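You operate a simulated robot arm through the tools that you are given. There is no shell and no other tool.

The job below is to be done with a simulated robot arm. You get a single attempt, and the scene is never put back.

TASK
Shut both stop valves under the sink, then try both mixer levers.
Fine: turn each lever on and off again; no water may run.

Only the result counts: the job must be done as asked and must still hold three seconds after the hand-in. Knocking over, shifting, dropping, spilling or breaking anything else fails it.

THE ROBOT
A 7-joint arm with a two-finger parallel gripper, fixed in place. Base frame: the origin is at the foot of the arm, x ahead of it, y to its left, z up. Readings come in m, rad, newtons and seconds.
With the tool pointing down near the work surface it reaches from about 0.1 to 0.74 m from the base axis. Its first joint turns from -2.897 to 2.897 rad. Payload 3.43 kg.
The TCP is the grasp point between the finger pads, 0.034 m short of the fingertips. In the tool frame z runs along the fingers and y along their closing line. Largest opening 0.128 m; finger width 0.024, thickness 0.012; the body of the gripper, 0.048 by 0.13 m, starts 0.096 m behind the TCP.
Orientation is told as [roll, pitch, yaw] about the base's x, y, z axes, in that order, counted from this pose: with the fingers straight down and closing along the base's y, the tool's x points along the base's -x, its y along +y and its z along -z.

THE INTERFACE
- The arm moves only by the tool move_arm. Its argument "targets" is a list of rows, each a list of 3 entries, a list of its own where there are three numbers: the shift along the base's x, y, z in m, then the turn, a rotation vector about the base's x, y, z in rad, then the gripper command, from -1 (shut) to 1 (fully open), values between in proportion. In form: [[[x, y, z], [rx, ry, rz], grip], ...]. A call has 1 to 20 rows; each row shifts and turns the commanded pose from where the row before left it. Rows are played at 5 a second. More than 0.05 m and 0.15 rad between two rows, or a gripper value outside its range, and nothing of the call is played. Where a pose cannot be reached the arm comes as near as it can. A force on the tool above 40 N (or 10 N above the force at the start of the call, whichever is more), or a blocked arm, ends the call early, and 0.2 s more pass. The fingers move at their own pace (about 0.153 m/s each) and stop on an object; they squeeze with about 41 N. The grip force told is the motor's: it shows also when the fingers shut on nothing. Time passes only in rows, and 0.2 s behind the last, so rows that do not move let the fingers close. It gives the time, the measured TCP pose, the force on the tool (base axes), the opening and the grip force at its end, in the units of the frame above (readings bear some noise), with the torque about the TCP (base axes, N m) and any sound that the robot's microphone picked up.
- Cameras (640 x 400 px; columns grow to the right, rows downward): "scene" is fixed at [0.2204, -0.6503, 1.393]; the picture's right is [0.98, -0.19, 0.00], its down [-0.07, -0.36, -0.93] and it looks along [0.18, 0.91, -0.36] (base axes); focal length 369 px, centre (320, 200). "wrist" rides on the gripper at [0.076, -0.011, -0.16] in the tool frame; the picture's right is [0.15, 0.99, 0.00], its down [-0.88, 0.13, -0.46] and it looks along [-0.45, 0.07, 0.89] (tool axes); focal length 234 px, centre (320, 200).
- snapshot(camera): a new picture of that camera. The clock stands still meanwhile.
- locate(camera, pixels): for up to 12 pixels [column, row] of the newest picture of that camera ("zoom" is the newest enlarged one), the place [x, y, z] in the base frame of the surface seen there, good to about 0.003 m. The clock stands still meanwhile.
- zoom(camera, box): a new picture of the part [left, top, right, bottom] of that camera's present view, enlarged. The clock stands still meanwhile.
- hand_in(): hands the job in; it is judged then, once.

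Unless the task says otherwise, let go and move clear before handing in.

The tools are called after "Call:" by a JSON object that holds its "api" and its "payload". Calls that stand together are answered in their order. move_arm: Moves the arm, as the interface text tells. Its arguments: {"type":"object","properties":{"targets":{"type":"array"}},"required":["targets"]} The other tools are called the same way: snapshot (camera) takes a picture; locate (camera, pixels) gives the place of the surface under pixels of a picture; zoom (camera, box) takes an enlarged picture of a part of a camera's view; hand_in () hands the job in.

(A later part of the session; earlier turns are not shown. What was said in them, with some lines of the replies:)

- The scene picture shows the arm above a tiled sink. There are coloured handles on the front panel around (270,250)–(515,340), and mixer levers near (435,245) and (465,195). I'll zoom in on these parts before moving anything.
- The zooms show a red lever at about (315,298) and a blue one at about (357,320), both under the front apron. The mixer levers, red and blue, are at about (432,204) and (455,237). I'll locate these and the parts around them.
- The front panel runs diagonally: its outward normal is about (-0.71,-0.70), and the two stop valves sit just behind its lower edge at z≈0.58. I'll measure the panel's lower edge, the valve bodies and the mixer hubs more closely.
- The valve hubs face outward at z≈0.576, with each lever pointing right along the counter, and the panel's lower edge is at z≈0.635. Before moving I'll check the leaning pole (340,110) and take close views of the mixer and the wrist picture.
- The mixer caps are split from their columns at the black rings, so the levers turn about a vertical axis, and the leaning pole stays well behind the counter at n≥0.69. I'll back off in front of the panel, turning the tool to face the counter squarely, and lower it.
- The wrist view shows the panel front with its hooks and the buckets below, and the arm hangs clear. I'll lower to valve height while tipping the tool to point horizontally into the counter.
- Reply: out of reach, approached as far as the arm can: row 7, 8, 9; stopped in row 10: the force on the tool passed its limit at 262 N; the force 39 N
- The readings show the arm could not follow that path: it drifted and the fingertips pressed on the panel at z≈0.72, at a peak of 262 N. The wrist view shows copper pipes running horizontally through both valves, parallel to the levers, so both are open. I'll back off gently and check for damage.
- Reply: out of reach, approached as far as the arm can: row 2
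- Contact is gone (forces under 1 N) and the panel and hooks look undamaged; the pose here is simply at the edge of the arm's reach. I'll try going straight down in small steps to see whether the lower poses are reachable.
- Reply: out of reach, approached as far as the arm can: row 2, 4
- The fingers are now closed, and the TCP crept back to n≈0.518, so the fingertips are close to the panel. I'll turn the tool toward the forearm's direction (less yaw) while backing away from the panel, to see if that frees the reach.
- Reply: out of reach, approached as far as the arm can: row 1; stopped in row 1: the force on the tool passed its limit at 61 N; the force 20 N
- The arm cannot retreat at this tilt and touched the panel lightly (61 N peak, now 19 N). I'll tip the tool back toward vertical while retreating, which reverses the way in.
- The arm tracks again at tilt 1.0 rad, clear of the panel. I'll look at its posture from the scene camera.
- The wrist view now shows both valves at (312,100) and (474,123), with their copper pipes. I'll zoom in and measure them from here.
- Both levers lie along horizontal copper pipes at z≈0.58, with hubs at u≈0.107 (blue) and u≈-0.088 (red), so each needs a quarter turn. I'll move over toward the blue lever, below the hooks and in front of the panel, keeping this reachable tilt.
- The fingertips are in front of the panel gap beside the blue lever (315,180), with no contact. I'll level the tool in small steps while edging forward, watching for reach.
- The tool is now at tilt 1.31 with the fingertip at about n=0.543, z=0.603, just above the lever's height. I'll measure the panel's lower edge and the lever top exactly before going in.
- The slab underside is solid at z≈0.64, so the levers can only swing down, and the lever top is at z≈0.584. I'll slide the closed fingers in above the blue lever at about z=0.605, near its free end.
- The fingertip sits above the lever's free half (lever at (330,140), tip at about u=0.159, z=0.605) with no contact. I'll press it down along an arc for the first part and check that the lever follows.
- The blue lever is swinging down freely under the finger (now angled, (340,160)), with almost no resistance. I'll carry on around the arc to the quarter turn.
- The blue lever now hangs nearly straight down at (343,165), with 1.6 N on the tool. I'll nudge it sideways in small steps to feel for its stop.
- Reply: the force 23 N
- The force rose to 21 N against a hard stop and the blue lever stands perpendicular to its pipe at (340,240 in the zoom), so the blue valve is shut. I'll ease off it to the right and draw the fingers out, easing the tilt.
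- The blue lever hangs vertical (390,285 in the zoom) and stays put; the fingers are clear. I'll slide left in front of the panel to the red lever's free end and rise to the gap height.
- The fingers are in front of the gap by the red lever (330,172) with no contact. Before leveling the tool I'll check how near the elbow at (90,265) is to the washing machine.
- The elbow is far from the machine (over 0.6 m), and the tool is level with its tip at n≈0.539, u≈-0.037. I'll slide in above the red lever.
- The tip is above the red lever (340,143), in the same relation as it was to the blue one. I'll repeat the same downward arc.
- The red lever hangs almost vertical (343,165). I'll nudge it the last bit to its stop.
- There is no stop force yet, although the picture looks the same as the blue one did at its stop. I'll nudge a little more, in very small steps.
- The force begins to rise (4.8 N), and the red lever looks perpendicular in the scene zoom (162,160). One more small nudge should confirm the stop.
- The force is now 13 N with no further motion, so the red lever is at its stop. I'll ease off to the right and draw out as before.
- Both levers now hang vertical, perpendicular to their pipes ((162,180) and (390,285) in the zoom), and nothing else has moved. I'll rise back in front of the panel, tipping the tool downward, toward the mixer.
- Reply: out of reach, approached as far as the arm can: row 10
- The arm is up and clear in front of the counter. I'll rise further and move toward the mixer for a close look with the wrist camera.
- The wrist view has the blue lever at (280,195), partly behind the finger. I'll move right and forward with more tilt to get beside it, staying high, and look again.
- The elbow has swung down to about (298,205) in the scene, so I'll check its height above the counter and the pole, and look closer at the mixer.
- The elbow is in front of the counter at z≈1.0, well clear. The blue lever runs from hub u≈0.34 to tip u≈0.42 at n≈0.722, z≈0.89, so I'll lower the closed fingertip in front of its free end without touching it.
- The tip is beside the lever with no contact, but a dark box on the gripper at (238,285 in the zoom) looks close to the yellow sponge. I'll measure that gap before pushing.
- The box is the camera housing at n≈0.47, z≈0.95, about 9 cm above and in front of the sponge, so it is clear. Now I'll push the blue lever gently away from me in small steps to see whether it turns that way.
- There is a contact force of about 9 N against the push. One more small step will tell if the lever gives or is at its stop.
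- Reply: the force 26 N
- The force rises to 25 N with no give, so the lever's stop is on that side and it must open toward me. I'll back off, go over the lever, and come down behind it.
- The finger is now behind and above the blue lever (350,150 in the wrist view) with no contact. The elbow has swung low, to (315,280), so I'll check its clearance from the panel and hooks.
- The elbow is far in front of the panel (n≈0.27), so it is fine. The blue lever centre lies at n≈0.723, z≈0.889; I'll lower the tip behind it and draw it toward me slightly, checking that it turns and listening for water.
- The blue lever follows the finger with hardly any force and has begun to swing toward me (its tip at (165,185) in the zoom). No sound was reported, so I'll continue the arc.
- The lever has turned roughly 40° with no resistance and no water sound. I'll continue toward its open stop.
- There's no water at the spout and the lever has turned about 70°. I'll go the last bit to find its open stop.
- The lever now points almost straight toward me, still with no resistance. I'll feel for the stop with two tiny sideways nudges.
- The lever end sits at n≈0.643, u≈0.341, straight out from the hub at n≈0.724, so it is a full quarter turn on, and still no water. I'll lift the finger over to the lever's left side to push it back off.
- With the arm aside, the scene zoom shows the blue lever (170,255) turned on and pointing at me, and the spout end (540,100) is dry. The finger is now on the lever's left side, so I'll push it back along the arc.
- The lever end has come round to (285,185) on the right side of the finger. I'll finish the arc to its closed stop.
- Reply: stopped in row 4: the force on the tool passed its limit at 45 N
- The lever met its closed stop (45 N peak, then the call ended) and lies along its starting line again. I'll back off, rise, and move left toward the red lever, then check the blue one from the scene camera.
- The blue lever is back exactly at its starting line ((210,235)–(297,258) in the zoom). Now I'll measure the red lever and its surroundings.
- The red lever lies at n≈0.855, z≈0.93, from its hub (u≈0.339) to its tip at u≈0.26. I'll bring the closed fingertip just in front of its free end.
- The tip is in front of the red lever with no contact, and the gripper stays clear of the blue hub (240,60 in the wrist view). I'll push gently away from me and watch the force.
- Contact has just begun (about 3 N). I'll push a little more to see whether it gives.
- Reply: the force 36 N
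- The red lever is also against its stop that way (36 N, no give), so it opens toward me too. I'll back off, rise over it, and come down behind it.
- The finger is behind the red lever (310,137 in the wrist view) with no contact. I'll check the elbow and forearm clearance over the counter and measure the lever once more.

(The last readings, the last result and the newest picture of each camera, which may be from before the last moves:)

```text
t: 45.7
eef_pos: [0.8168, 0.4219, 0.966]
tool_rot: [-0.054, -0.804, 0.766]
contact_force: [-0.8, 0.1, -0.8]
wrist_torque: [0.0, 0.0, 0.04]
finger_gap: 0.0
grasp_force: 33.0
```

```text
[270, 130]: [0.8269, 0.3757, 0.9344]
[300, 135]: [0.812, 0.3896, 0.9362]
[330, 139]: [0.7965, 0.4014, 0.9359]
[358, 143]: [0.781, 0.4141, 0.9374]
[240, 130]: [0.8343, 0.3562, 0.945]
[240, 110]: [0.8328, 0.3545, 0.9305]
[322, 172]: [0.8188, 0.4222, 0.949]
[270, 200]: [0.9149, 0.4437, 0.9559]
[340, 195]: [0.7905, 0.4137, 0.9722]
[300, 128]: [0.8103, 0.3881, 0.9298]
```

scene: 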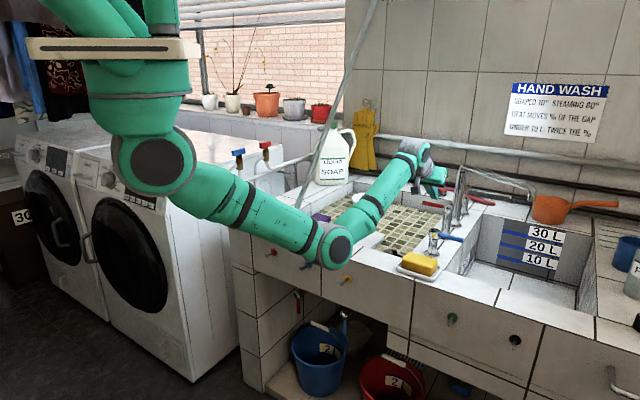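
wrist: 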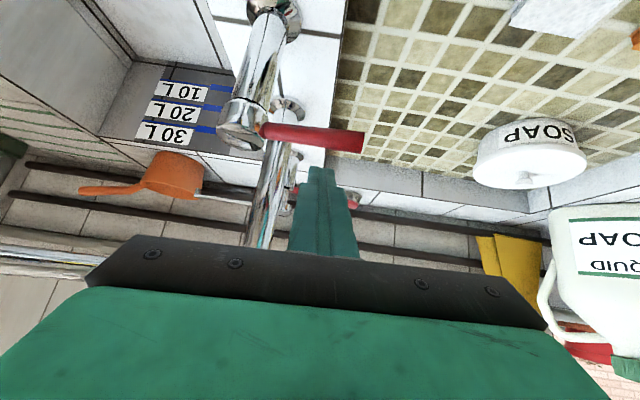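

The elbow and forearm stay above z≈0.9 and in front of the counter. I'll lower the tip behind the red lever and begin drawing it toward me along the mirrored arc.

Call:
{"api": "move_arm", "payload": {"targets": [[[0, 0, -0.009], [0, 0, 0], -1], [[0, 0, -0.008], [0, 0, 0], -1], [[-0.0055, -0.0047, 0], [0, 0, 0], -1], [[-0.0054, -0.0046, 0], [0, 0, 0], -1], [[-0.0053, -0.0049, 0], [0, 0, 0], -1], [[-0.0052, -0.0048, 0], [0, 0, 0], -1]]}}

Call:
{"api": "zoom", "payload": {"camera": "wrist", "box": [220, 80, 420, 240]}}

```text
t: 47.1
eef_pos: [0.7937, 0.4028, 0.9487]
tool_rot: [-0.052, -0.803, 0.765]
contact_force: [0.8, -0.2, 0.8]
wrist_torque: [0.01, -0.03, -0.01]
finger_gap: 0.0
grasp_force: 33.3
```

```text
2.50 times, centred on (320, 160) of wrist
```

zoom: 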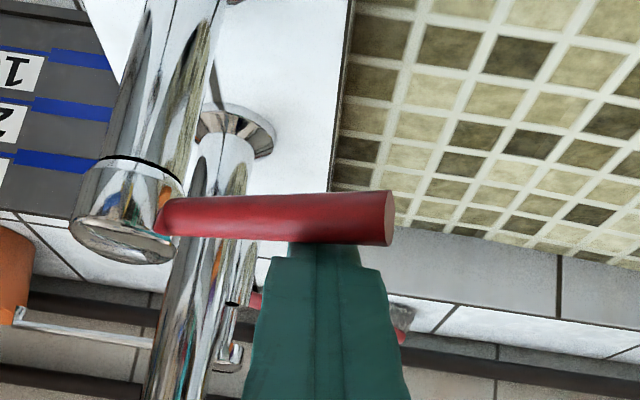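

The red lever is moving with the finger (tip end at (390,220) in the zoom), with almost no force and no sound. I'll continue the arc.

Call:
{"api": "move_arm", "payload": {"targets": [[[-0.0038, -0.006, 0], [0, 0, 0], -1], [[-0.0038, -0.006, 0], [0, 0, 0], -1], [[-0.0022, -0.0068, 0], [0, 0, 0], -1], [[-0.0021, -0.0068, 0], [0, 0, 0], -1], [[-0.0003, -0.0072, 0], [0, 0, 0], -1], [[-0.0003, -0.0072, 0], [0, 0, 0], -1]]}}

Call:
{"api": "zoom", "payload": {"camera": "wrist", "box": [220, 80, 420, 240]}}

Call:
{"api": "zoom", "payload": {"camera": "scene", "box": [390, 160, 550, 260]}}

```text
t: 48.5
eef_pos: [0.7814, 0.3635, 0.9473]
tool_rot: [-0.052, -0.801, 0.763]
contact_force: [0.3, 0.6, -0.1]
wrist_torque: [0.01, 0.0, 0.02]
finger_gap: 0.0
grasp_force: 33.2
```

```text
2.50 times, centred on (320, 160) of wrist
```

zoom: 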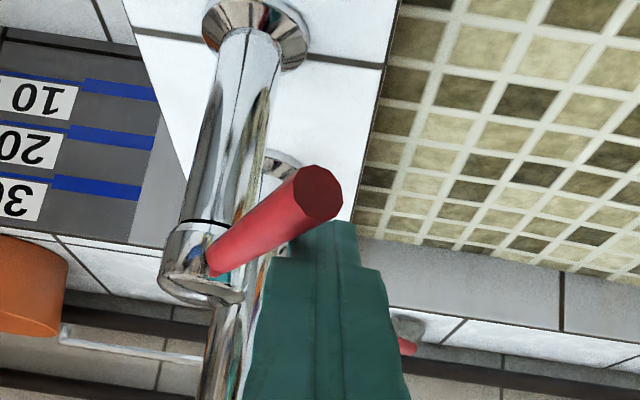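

```text
4.00 times, centred on (470, 210) of scene
```

zoom: 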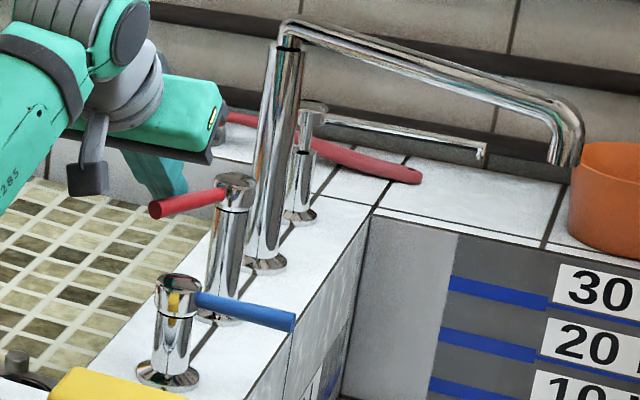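

The red lever has turned about 55° and both spouts in the zoom ((570,160) and (485,155)) are dry. I'll continue to a full quarter turn.

Call:
{"api": "move_arm", "payload": {"targets": [[[0.0016, -0.007, 0], [0, 0, 0], -1], [[0.0015, -0.0069, 0], [0, 0, 0], -1], [[0.0034, -0.0063, 0], [0, 0, 0], -1], [[0.0033, -0.0063, 0], [0, 0, 0], -1]]}}

Call:
{"api": "zoom", "payload": {"camera": "wrist", "box": [220, 80, 420, 240]}}

Call:
{"api": "zoom", "payload": {"camera": "scene", "box": [390, 160, 550, 260]}}

```text
t: 49.5
eef_pos: [0.7911, 0.3384, 0.9481]
tool_rot: [-0.053, -0.802, 0.764]
contact_force: [0.6, 5.0, 0.3]
wrist_torque: [0.13, 0.0, 0.1]
finger_gap: 0.0
grasp_force: 32.4
```

```text
2.50 times, centred on (320, 160) of wrist
```

zoom: 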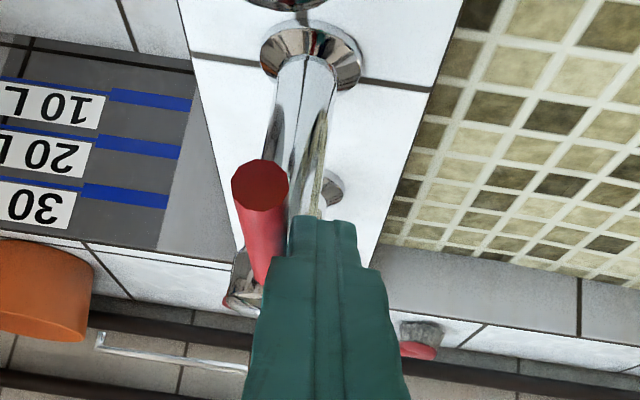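

```text
4.00 times, centred on (470, 210) of scene
```

zoom: 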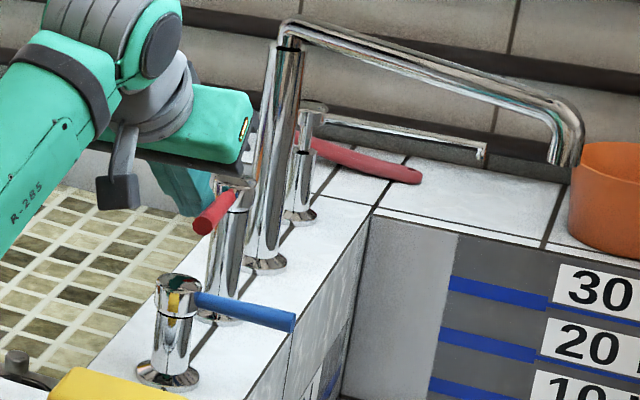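

The red lever now points straight toward me with about 5 N at its open end stop, and both spouts remain dry. I'll lift over to its right side to push it back off.

Call:
{"api": "move_arm", "payload": {"targets": [[[-0.0106, -0.0034, 0.03], [0, 0, 0], -1], [[-0.0071, -0.007, 0.03], [0, 0, 0], -1], [[0.0147, -0.0276, 0], [0, 0, 0], -1], [[0.0253, -0.0256, 0], [0, 0, 0], -1], [[0, 0, -0.03], [0, 0, 0], -1], [[0, 0, -0.032], [0, 0, 0], -1]]}}

Call:
{"api": "snapshot", "payload": {"camera": "wrist"}}

Call:
{"api": "zoom", "payload": {"camera": "scene", "box": [390, 160, 550, 260]}}

```text
t: 50.9
eef_pos: [0.814, 0.2726, 0.9464]
tool_rot: [-0.052, -0.802, 0.764]
contact_force: [-0.5, -0.1, -0.3]
wrist_torque: [0.0, 0.01, -0.04]
finger_gap: 0.0
grasp_force: 32.8
```

```text
taken
```

wrist: 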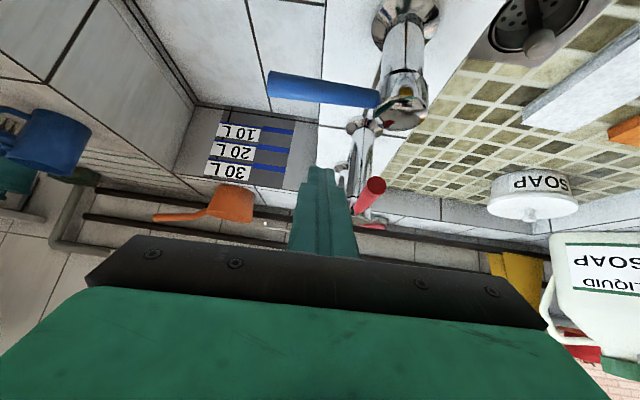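

```text
4.00 times, centred on (470, 210) of scene
```

zoom: 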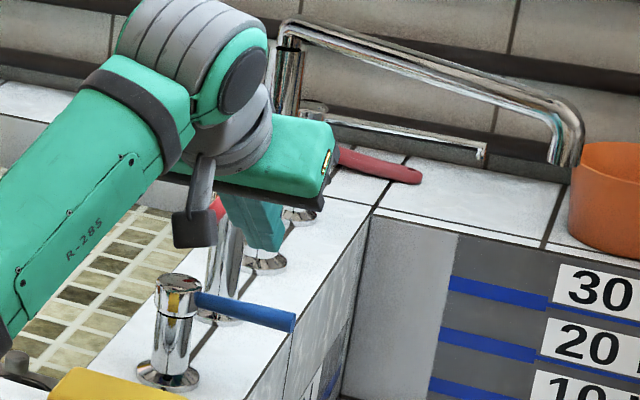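

The finger is on the right of the red lever (370,195 in the wrist view), clear of the blue lever below. I'll push the red one back along the arc.

Call:
{"api": "move_arm", "payload": {"targets": [[[-0.0063, 0.0064, 0], [0, 0, 0], -1], [[-0.0063, 0.0064, 0], [0, 0, 0], -1], [[-0.0101, 0.0102, 0], [0, 0, 0], -1], [[-0.0075, 0.0121, 0], [0, 0, 0], -1], [[-0.0041, 0.0137, 0], [0, 0, 0], -1], [[-0.0004, 0.0144, 0], [0, 0, 0], -1]]}}

Call:
{"api": "zoom", "payload": {"camera": "wrist", "box": [220, 80, 420, 240]}}

```text
t: 52.3
eef_pos: [0.7791, 0.336, 0.9471]
tool_rot: [-0.054, -0.803, 0.765]
contact_force: [-0.2, 0.6, -0.2]
wrist_torque: [0.02, 0.01, 0.0]
finger_gap: 0.0
grasp_force: 33.2
```

```text
2.50 times, centred on (320, 160) of wrist
```

zoom: 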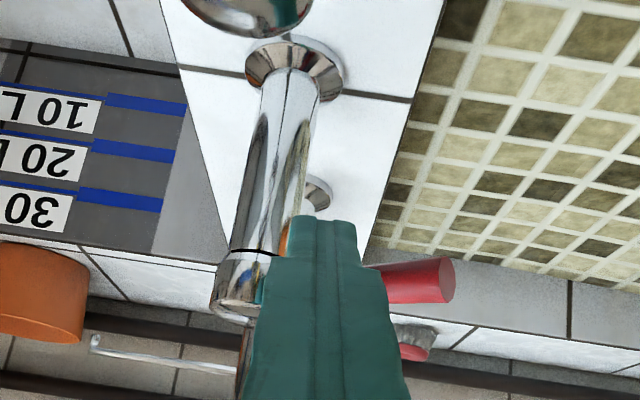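

The red lever is coming back round (its end at (445,280) in the zoom). I'll finish to its closed stop with small final steps.

Call:
{"api": "move_arm", "payload": {"targets": [[[0.0033, 0.0139, 0], [0, 0, 0], -1], [[0.0068, 0.0125, 0], [0, 0, 0], -1], [[0.0021, 0.0029, 0], [0, 0, 0], -1]]}}

Call:
{"api": "zoom", "payload": {"camera": "wrist", "box": [220, 80, 420, 240]}}

```text
t: 53.2
eef_pos: [0.791, 0.3631, 0.9436]
tool_rot: [-0.049, -0.795, 0.762]
contact_force: [-8.1, -6.7, -0.6]
wrist_torque: [-0.12, 0.16, 0.04]
finger_gap: 0.0
grasp_force: 33.3
stopped in row 3: the force on the tool passed its limit at 42 N (the readings are from after the stop); the commanded pose is now the measured one
```

```text
2.50 times, centred on (320, 160) of wrist
```

zoom: 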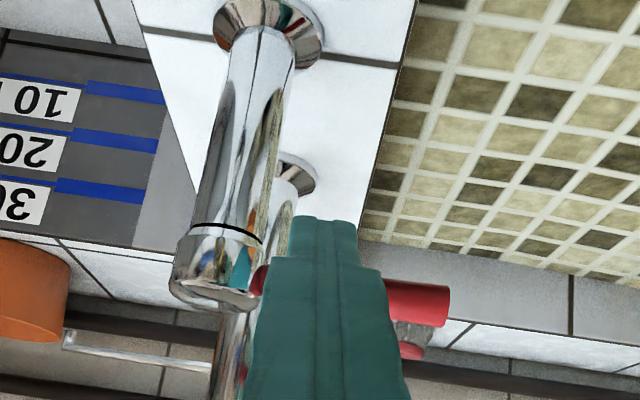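

The red lever met its closed stop (42 N peak). I'll back off, rise and retreat, then check both levers and both valves.

Call:
{"api": "move_arm", "payload": {"targets": [[[-0.0107, -0.0105, 0], [0, 0, 0], -1], [[-0.0071, -0.007, 0.03], [0, 0, 0], -1], [[0, 0, 0.045], [0, 0, 0], -1], [[-0.0284, -0.0281, 0.015], [0, 0, 0], -1], [[-0.0284, -0.0281, 0.015], [0, 0, 0], -1], [[-0.0284, -0.0281, 0.015], [0, 0, 0], -1], [[-0.0284, -0.0281, 0.015], [0, 0, 0], -1], [[-0.0284, -0.0281, 0.01], [0, 0, 0], -1]]}}

Call:
{"api": "snapshot", "payload": {"camera": "scene"}}

Call:
{"api": "zoom", "payload": {"camera": "scene", "box": [380, 160, 540, 260]}}

Call:
{"api": "zoom", "payload": {"camera": "scene", "box": [270, 270, 390, 350]}}

Call:
{"api": "snapshot", "payload": {"camera": "wrist"}}

```text
t: 55.0
eef_pos: [0.628, 0.205, 1.0897]
tool_rot: [-0.051, -0.8, 0.765]
contact_force: [0.7, 0.1, -0.2]
wrist_torque: [-0.01, -0.03, -0.03]
finger_gap: 0.0
grasp_force: 32.8
```

```text
taken
```

scene: 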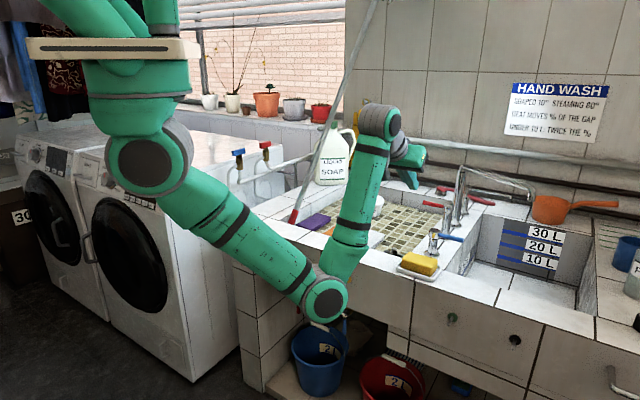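

```text
4.00 times, centred on (460, 210) of scene
```

zoom: 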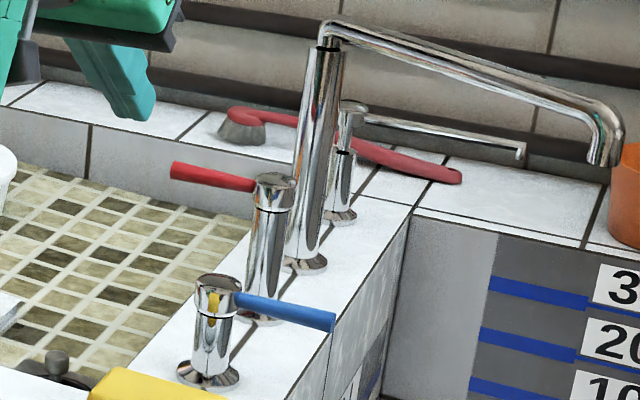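

```text
5.00 times, centred on (330, 310) of scene
```

zoom: 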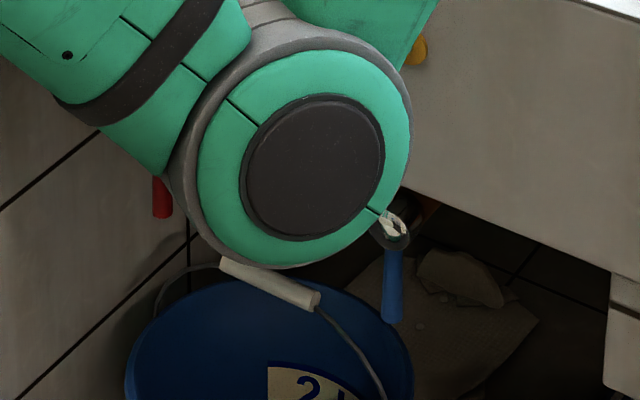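

```text
taken
```

wrist: 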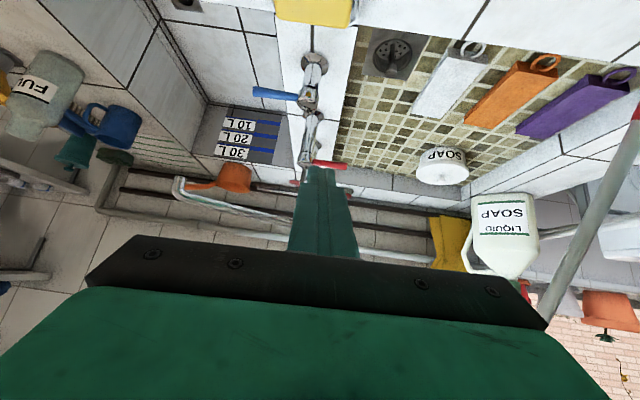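

Both mixer levers are back at their starting positions in the zoom ((175,170)–(255,185) red and (235,298)–(335,322) blue), with no water. I'll tip the tool back so the elbow clears the view of the valves and confirm them too.

Call:
{"api": "move_arm", "payload": {"targets": [[[-0.008, -0.012, 0.002], [-0.0703, 0.0711, 0], -1], [[-0.008, -0.012, 0.002], [-0.0703, 0.0711, 0], -1], [[-0.008, -0.012, 0.002], [-0.0703, 0.0711, 0], -1], [[-0.008, -0.012, 0.002], [-0.0703, 0.0711, 0], -1], [[-0.008, -0.012, 0.002], [-0.0703, 0.0711, 0], -1]]}}

Call:
{"api": "snapshot", "payload": {"camera": "scene"}}

Call:
{"api": "zoom", "payload": {"camera": "scene", "box": [270, 270, 390, 350]}}

Call:
{"api": "zoom", "payload": {"camera": "scene", "box": [380, 160, 540, 280]}}

```text
t: 56.2
eef_pos: [0.5911, 0.1452, 1.0998]
tool_rot: [-0.059, -0.297, 0.769]
contact_force: [-0.3, -0.4, 0.2]
wrist_torque: [0.0, 0.01, 0.01]
finger_gap: 0.0
grasp_force: 33.2
```

```text
taken
```

scene: 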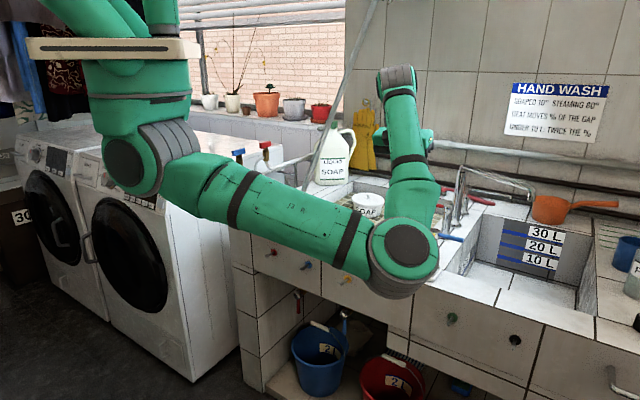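

```text
5.00 times, centred on (330, 310) of scene
```

zoom: 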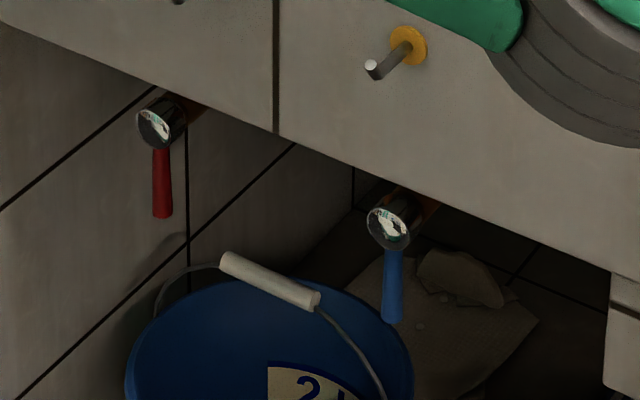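

```text
3.33 times, centred on (460, 220) of scene
```

zoom: 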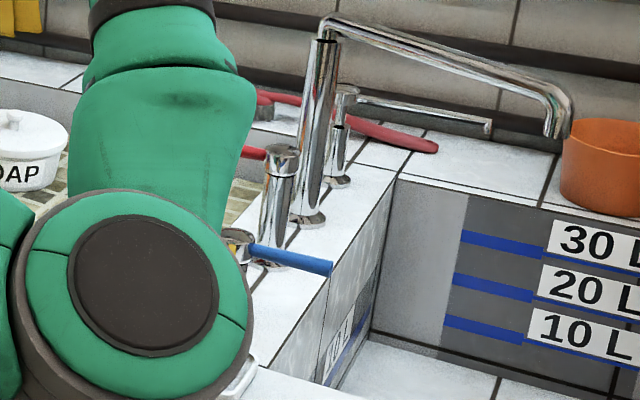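

Both stop valves hang vertical, fully shut ((162,180) and (390,285) in the zoom). The elbow now hides the sponge dish, so I'll check its distance.

Call:
{"api": "locate", "payload": {"camera": "scene", "pixels": [[405, 245], [400, 290], [435, 265], [380, 270], [420, 215], [440, 275], [436, 240], [395, 297]]}}

Call:
{"api": "snapshot", "payload": {"camera": "wrist"}}

```text
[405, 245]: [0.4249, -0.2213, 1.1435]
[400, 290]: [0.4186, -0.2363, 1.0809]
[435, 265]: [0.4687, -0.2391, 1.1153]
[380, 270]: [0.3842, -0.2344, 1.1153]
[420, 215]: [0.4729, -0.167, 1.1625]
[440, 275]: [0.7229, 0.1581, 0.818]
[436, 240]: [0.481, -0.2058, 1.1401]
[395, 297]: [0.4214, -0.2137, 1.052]
```

```text
taken
```

wrist: 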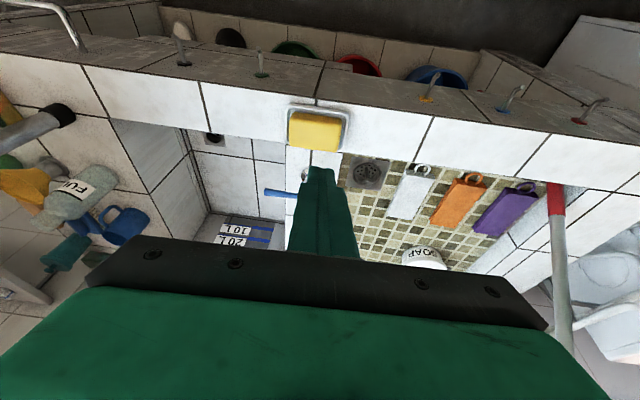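

The elbow is at about (0.42,-0.22,1.14), far in front of the counter. The wrist view matches the one taken before I touched the mixer: sponge (315,130), cards, soap and pole are all unmoved. Both valves are shut, both levers were turned on and back off with no water, and the arm is clear, so I'll hand in.

Call:
{"api": "hand_in", "payload": {}}

```text
The job is handed in.
```

I shut both stop valves, then turned each mixer lever on and back off. No water ran from either spout, and the job is handed in.

- **Stop valves:** I turned the red and blue levers under the sink a quarter turn down to their stops. Both were still at right angles to their pipes in the last pictures.
- **Mixer levers:** Each one swung about 90° toward the front when on, then went back to its closed stop. In the last pictures both looked as they did at the start.
- **Bumps on the way:** While lowering the tool, the fingertips hit the sink's front panel twice, with peaks of 262 N and 61 N. The arm couldn't follow the path I gave it. The panel and hooks looked unmarked when I checked after the first hit, and nothing looked shifted at the end.
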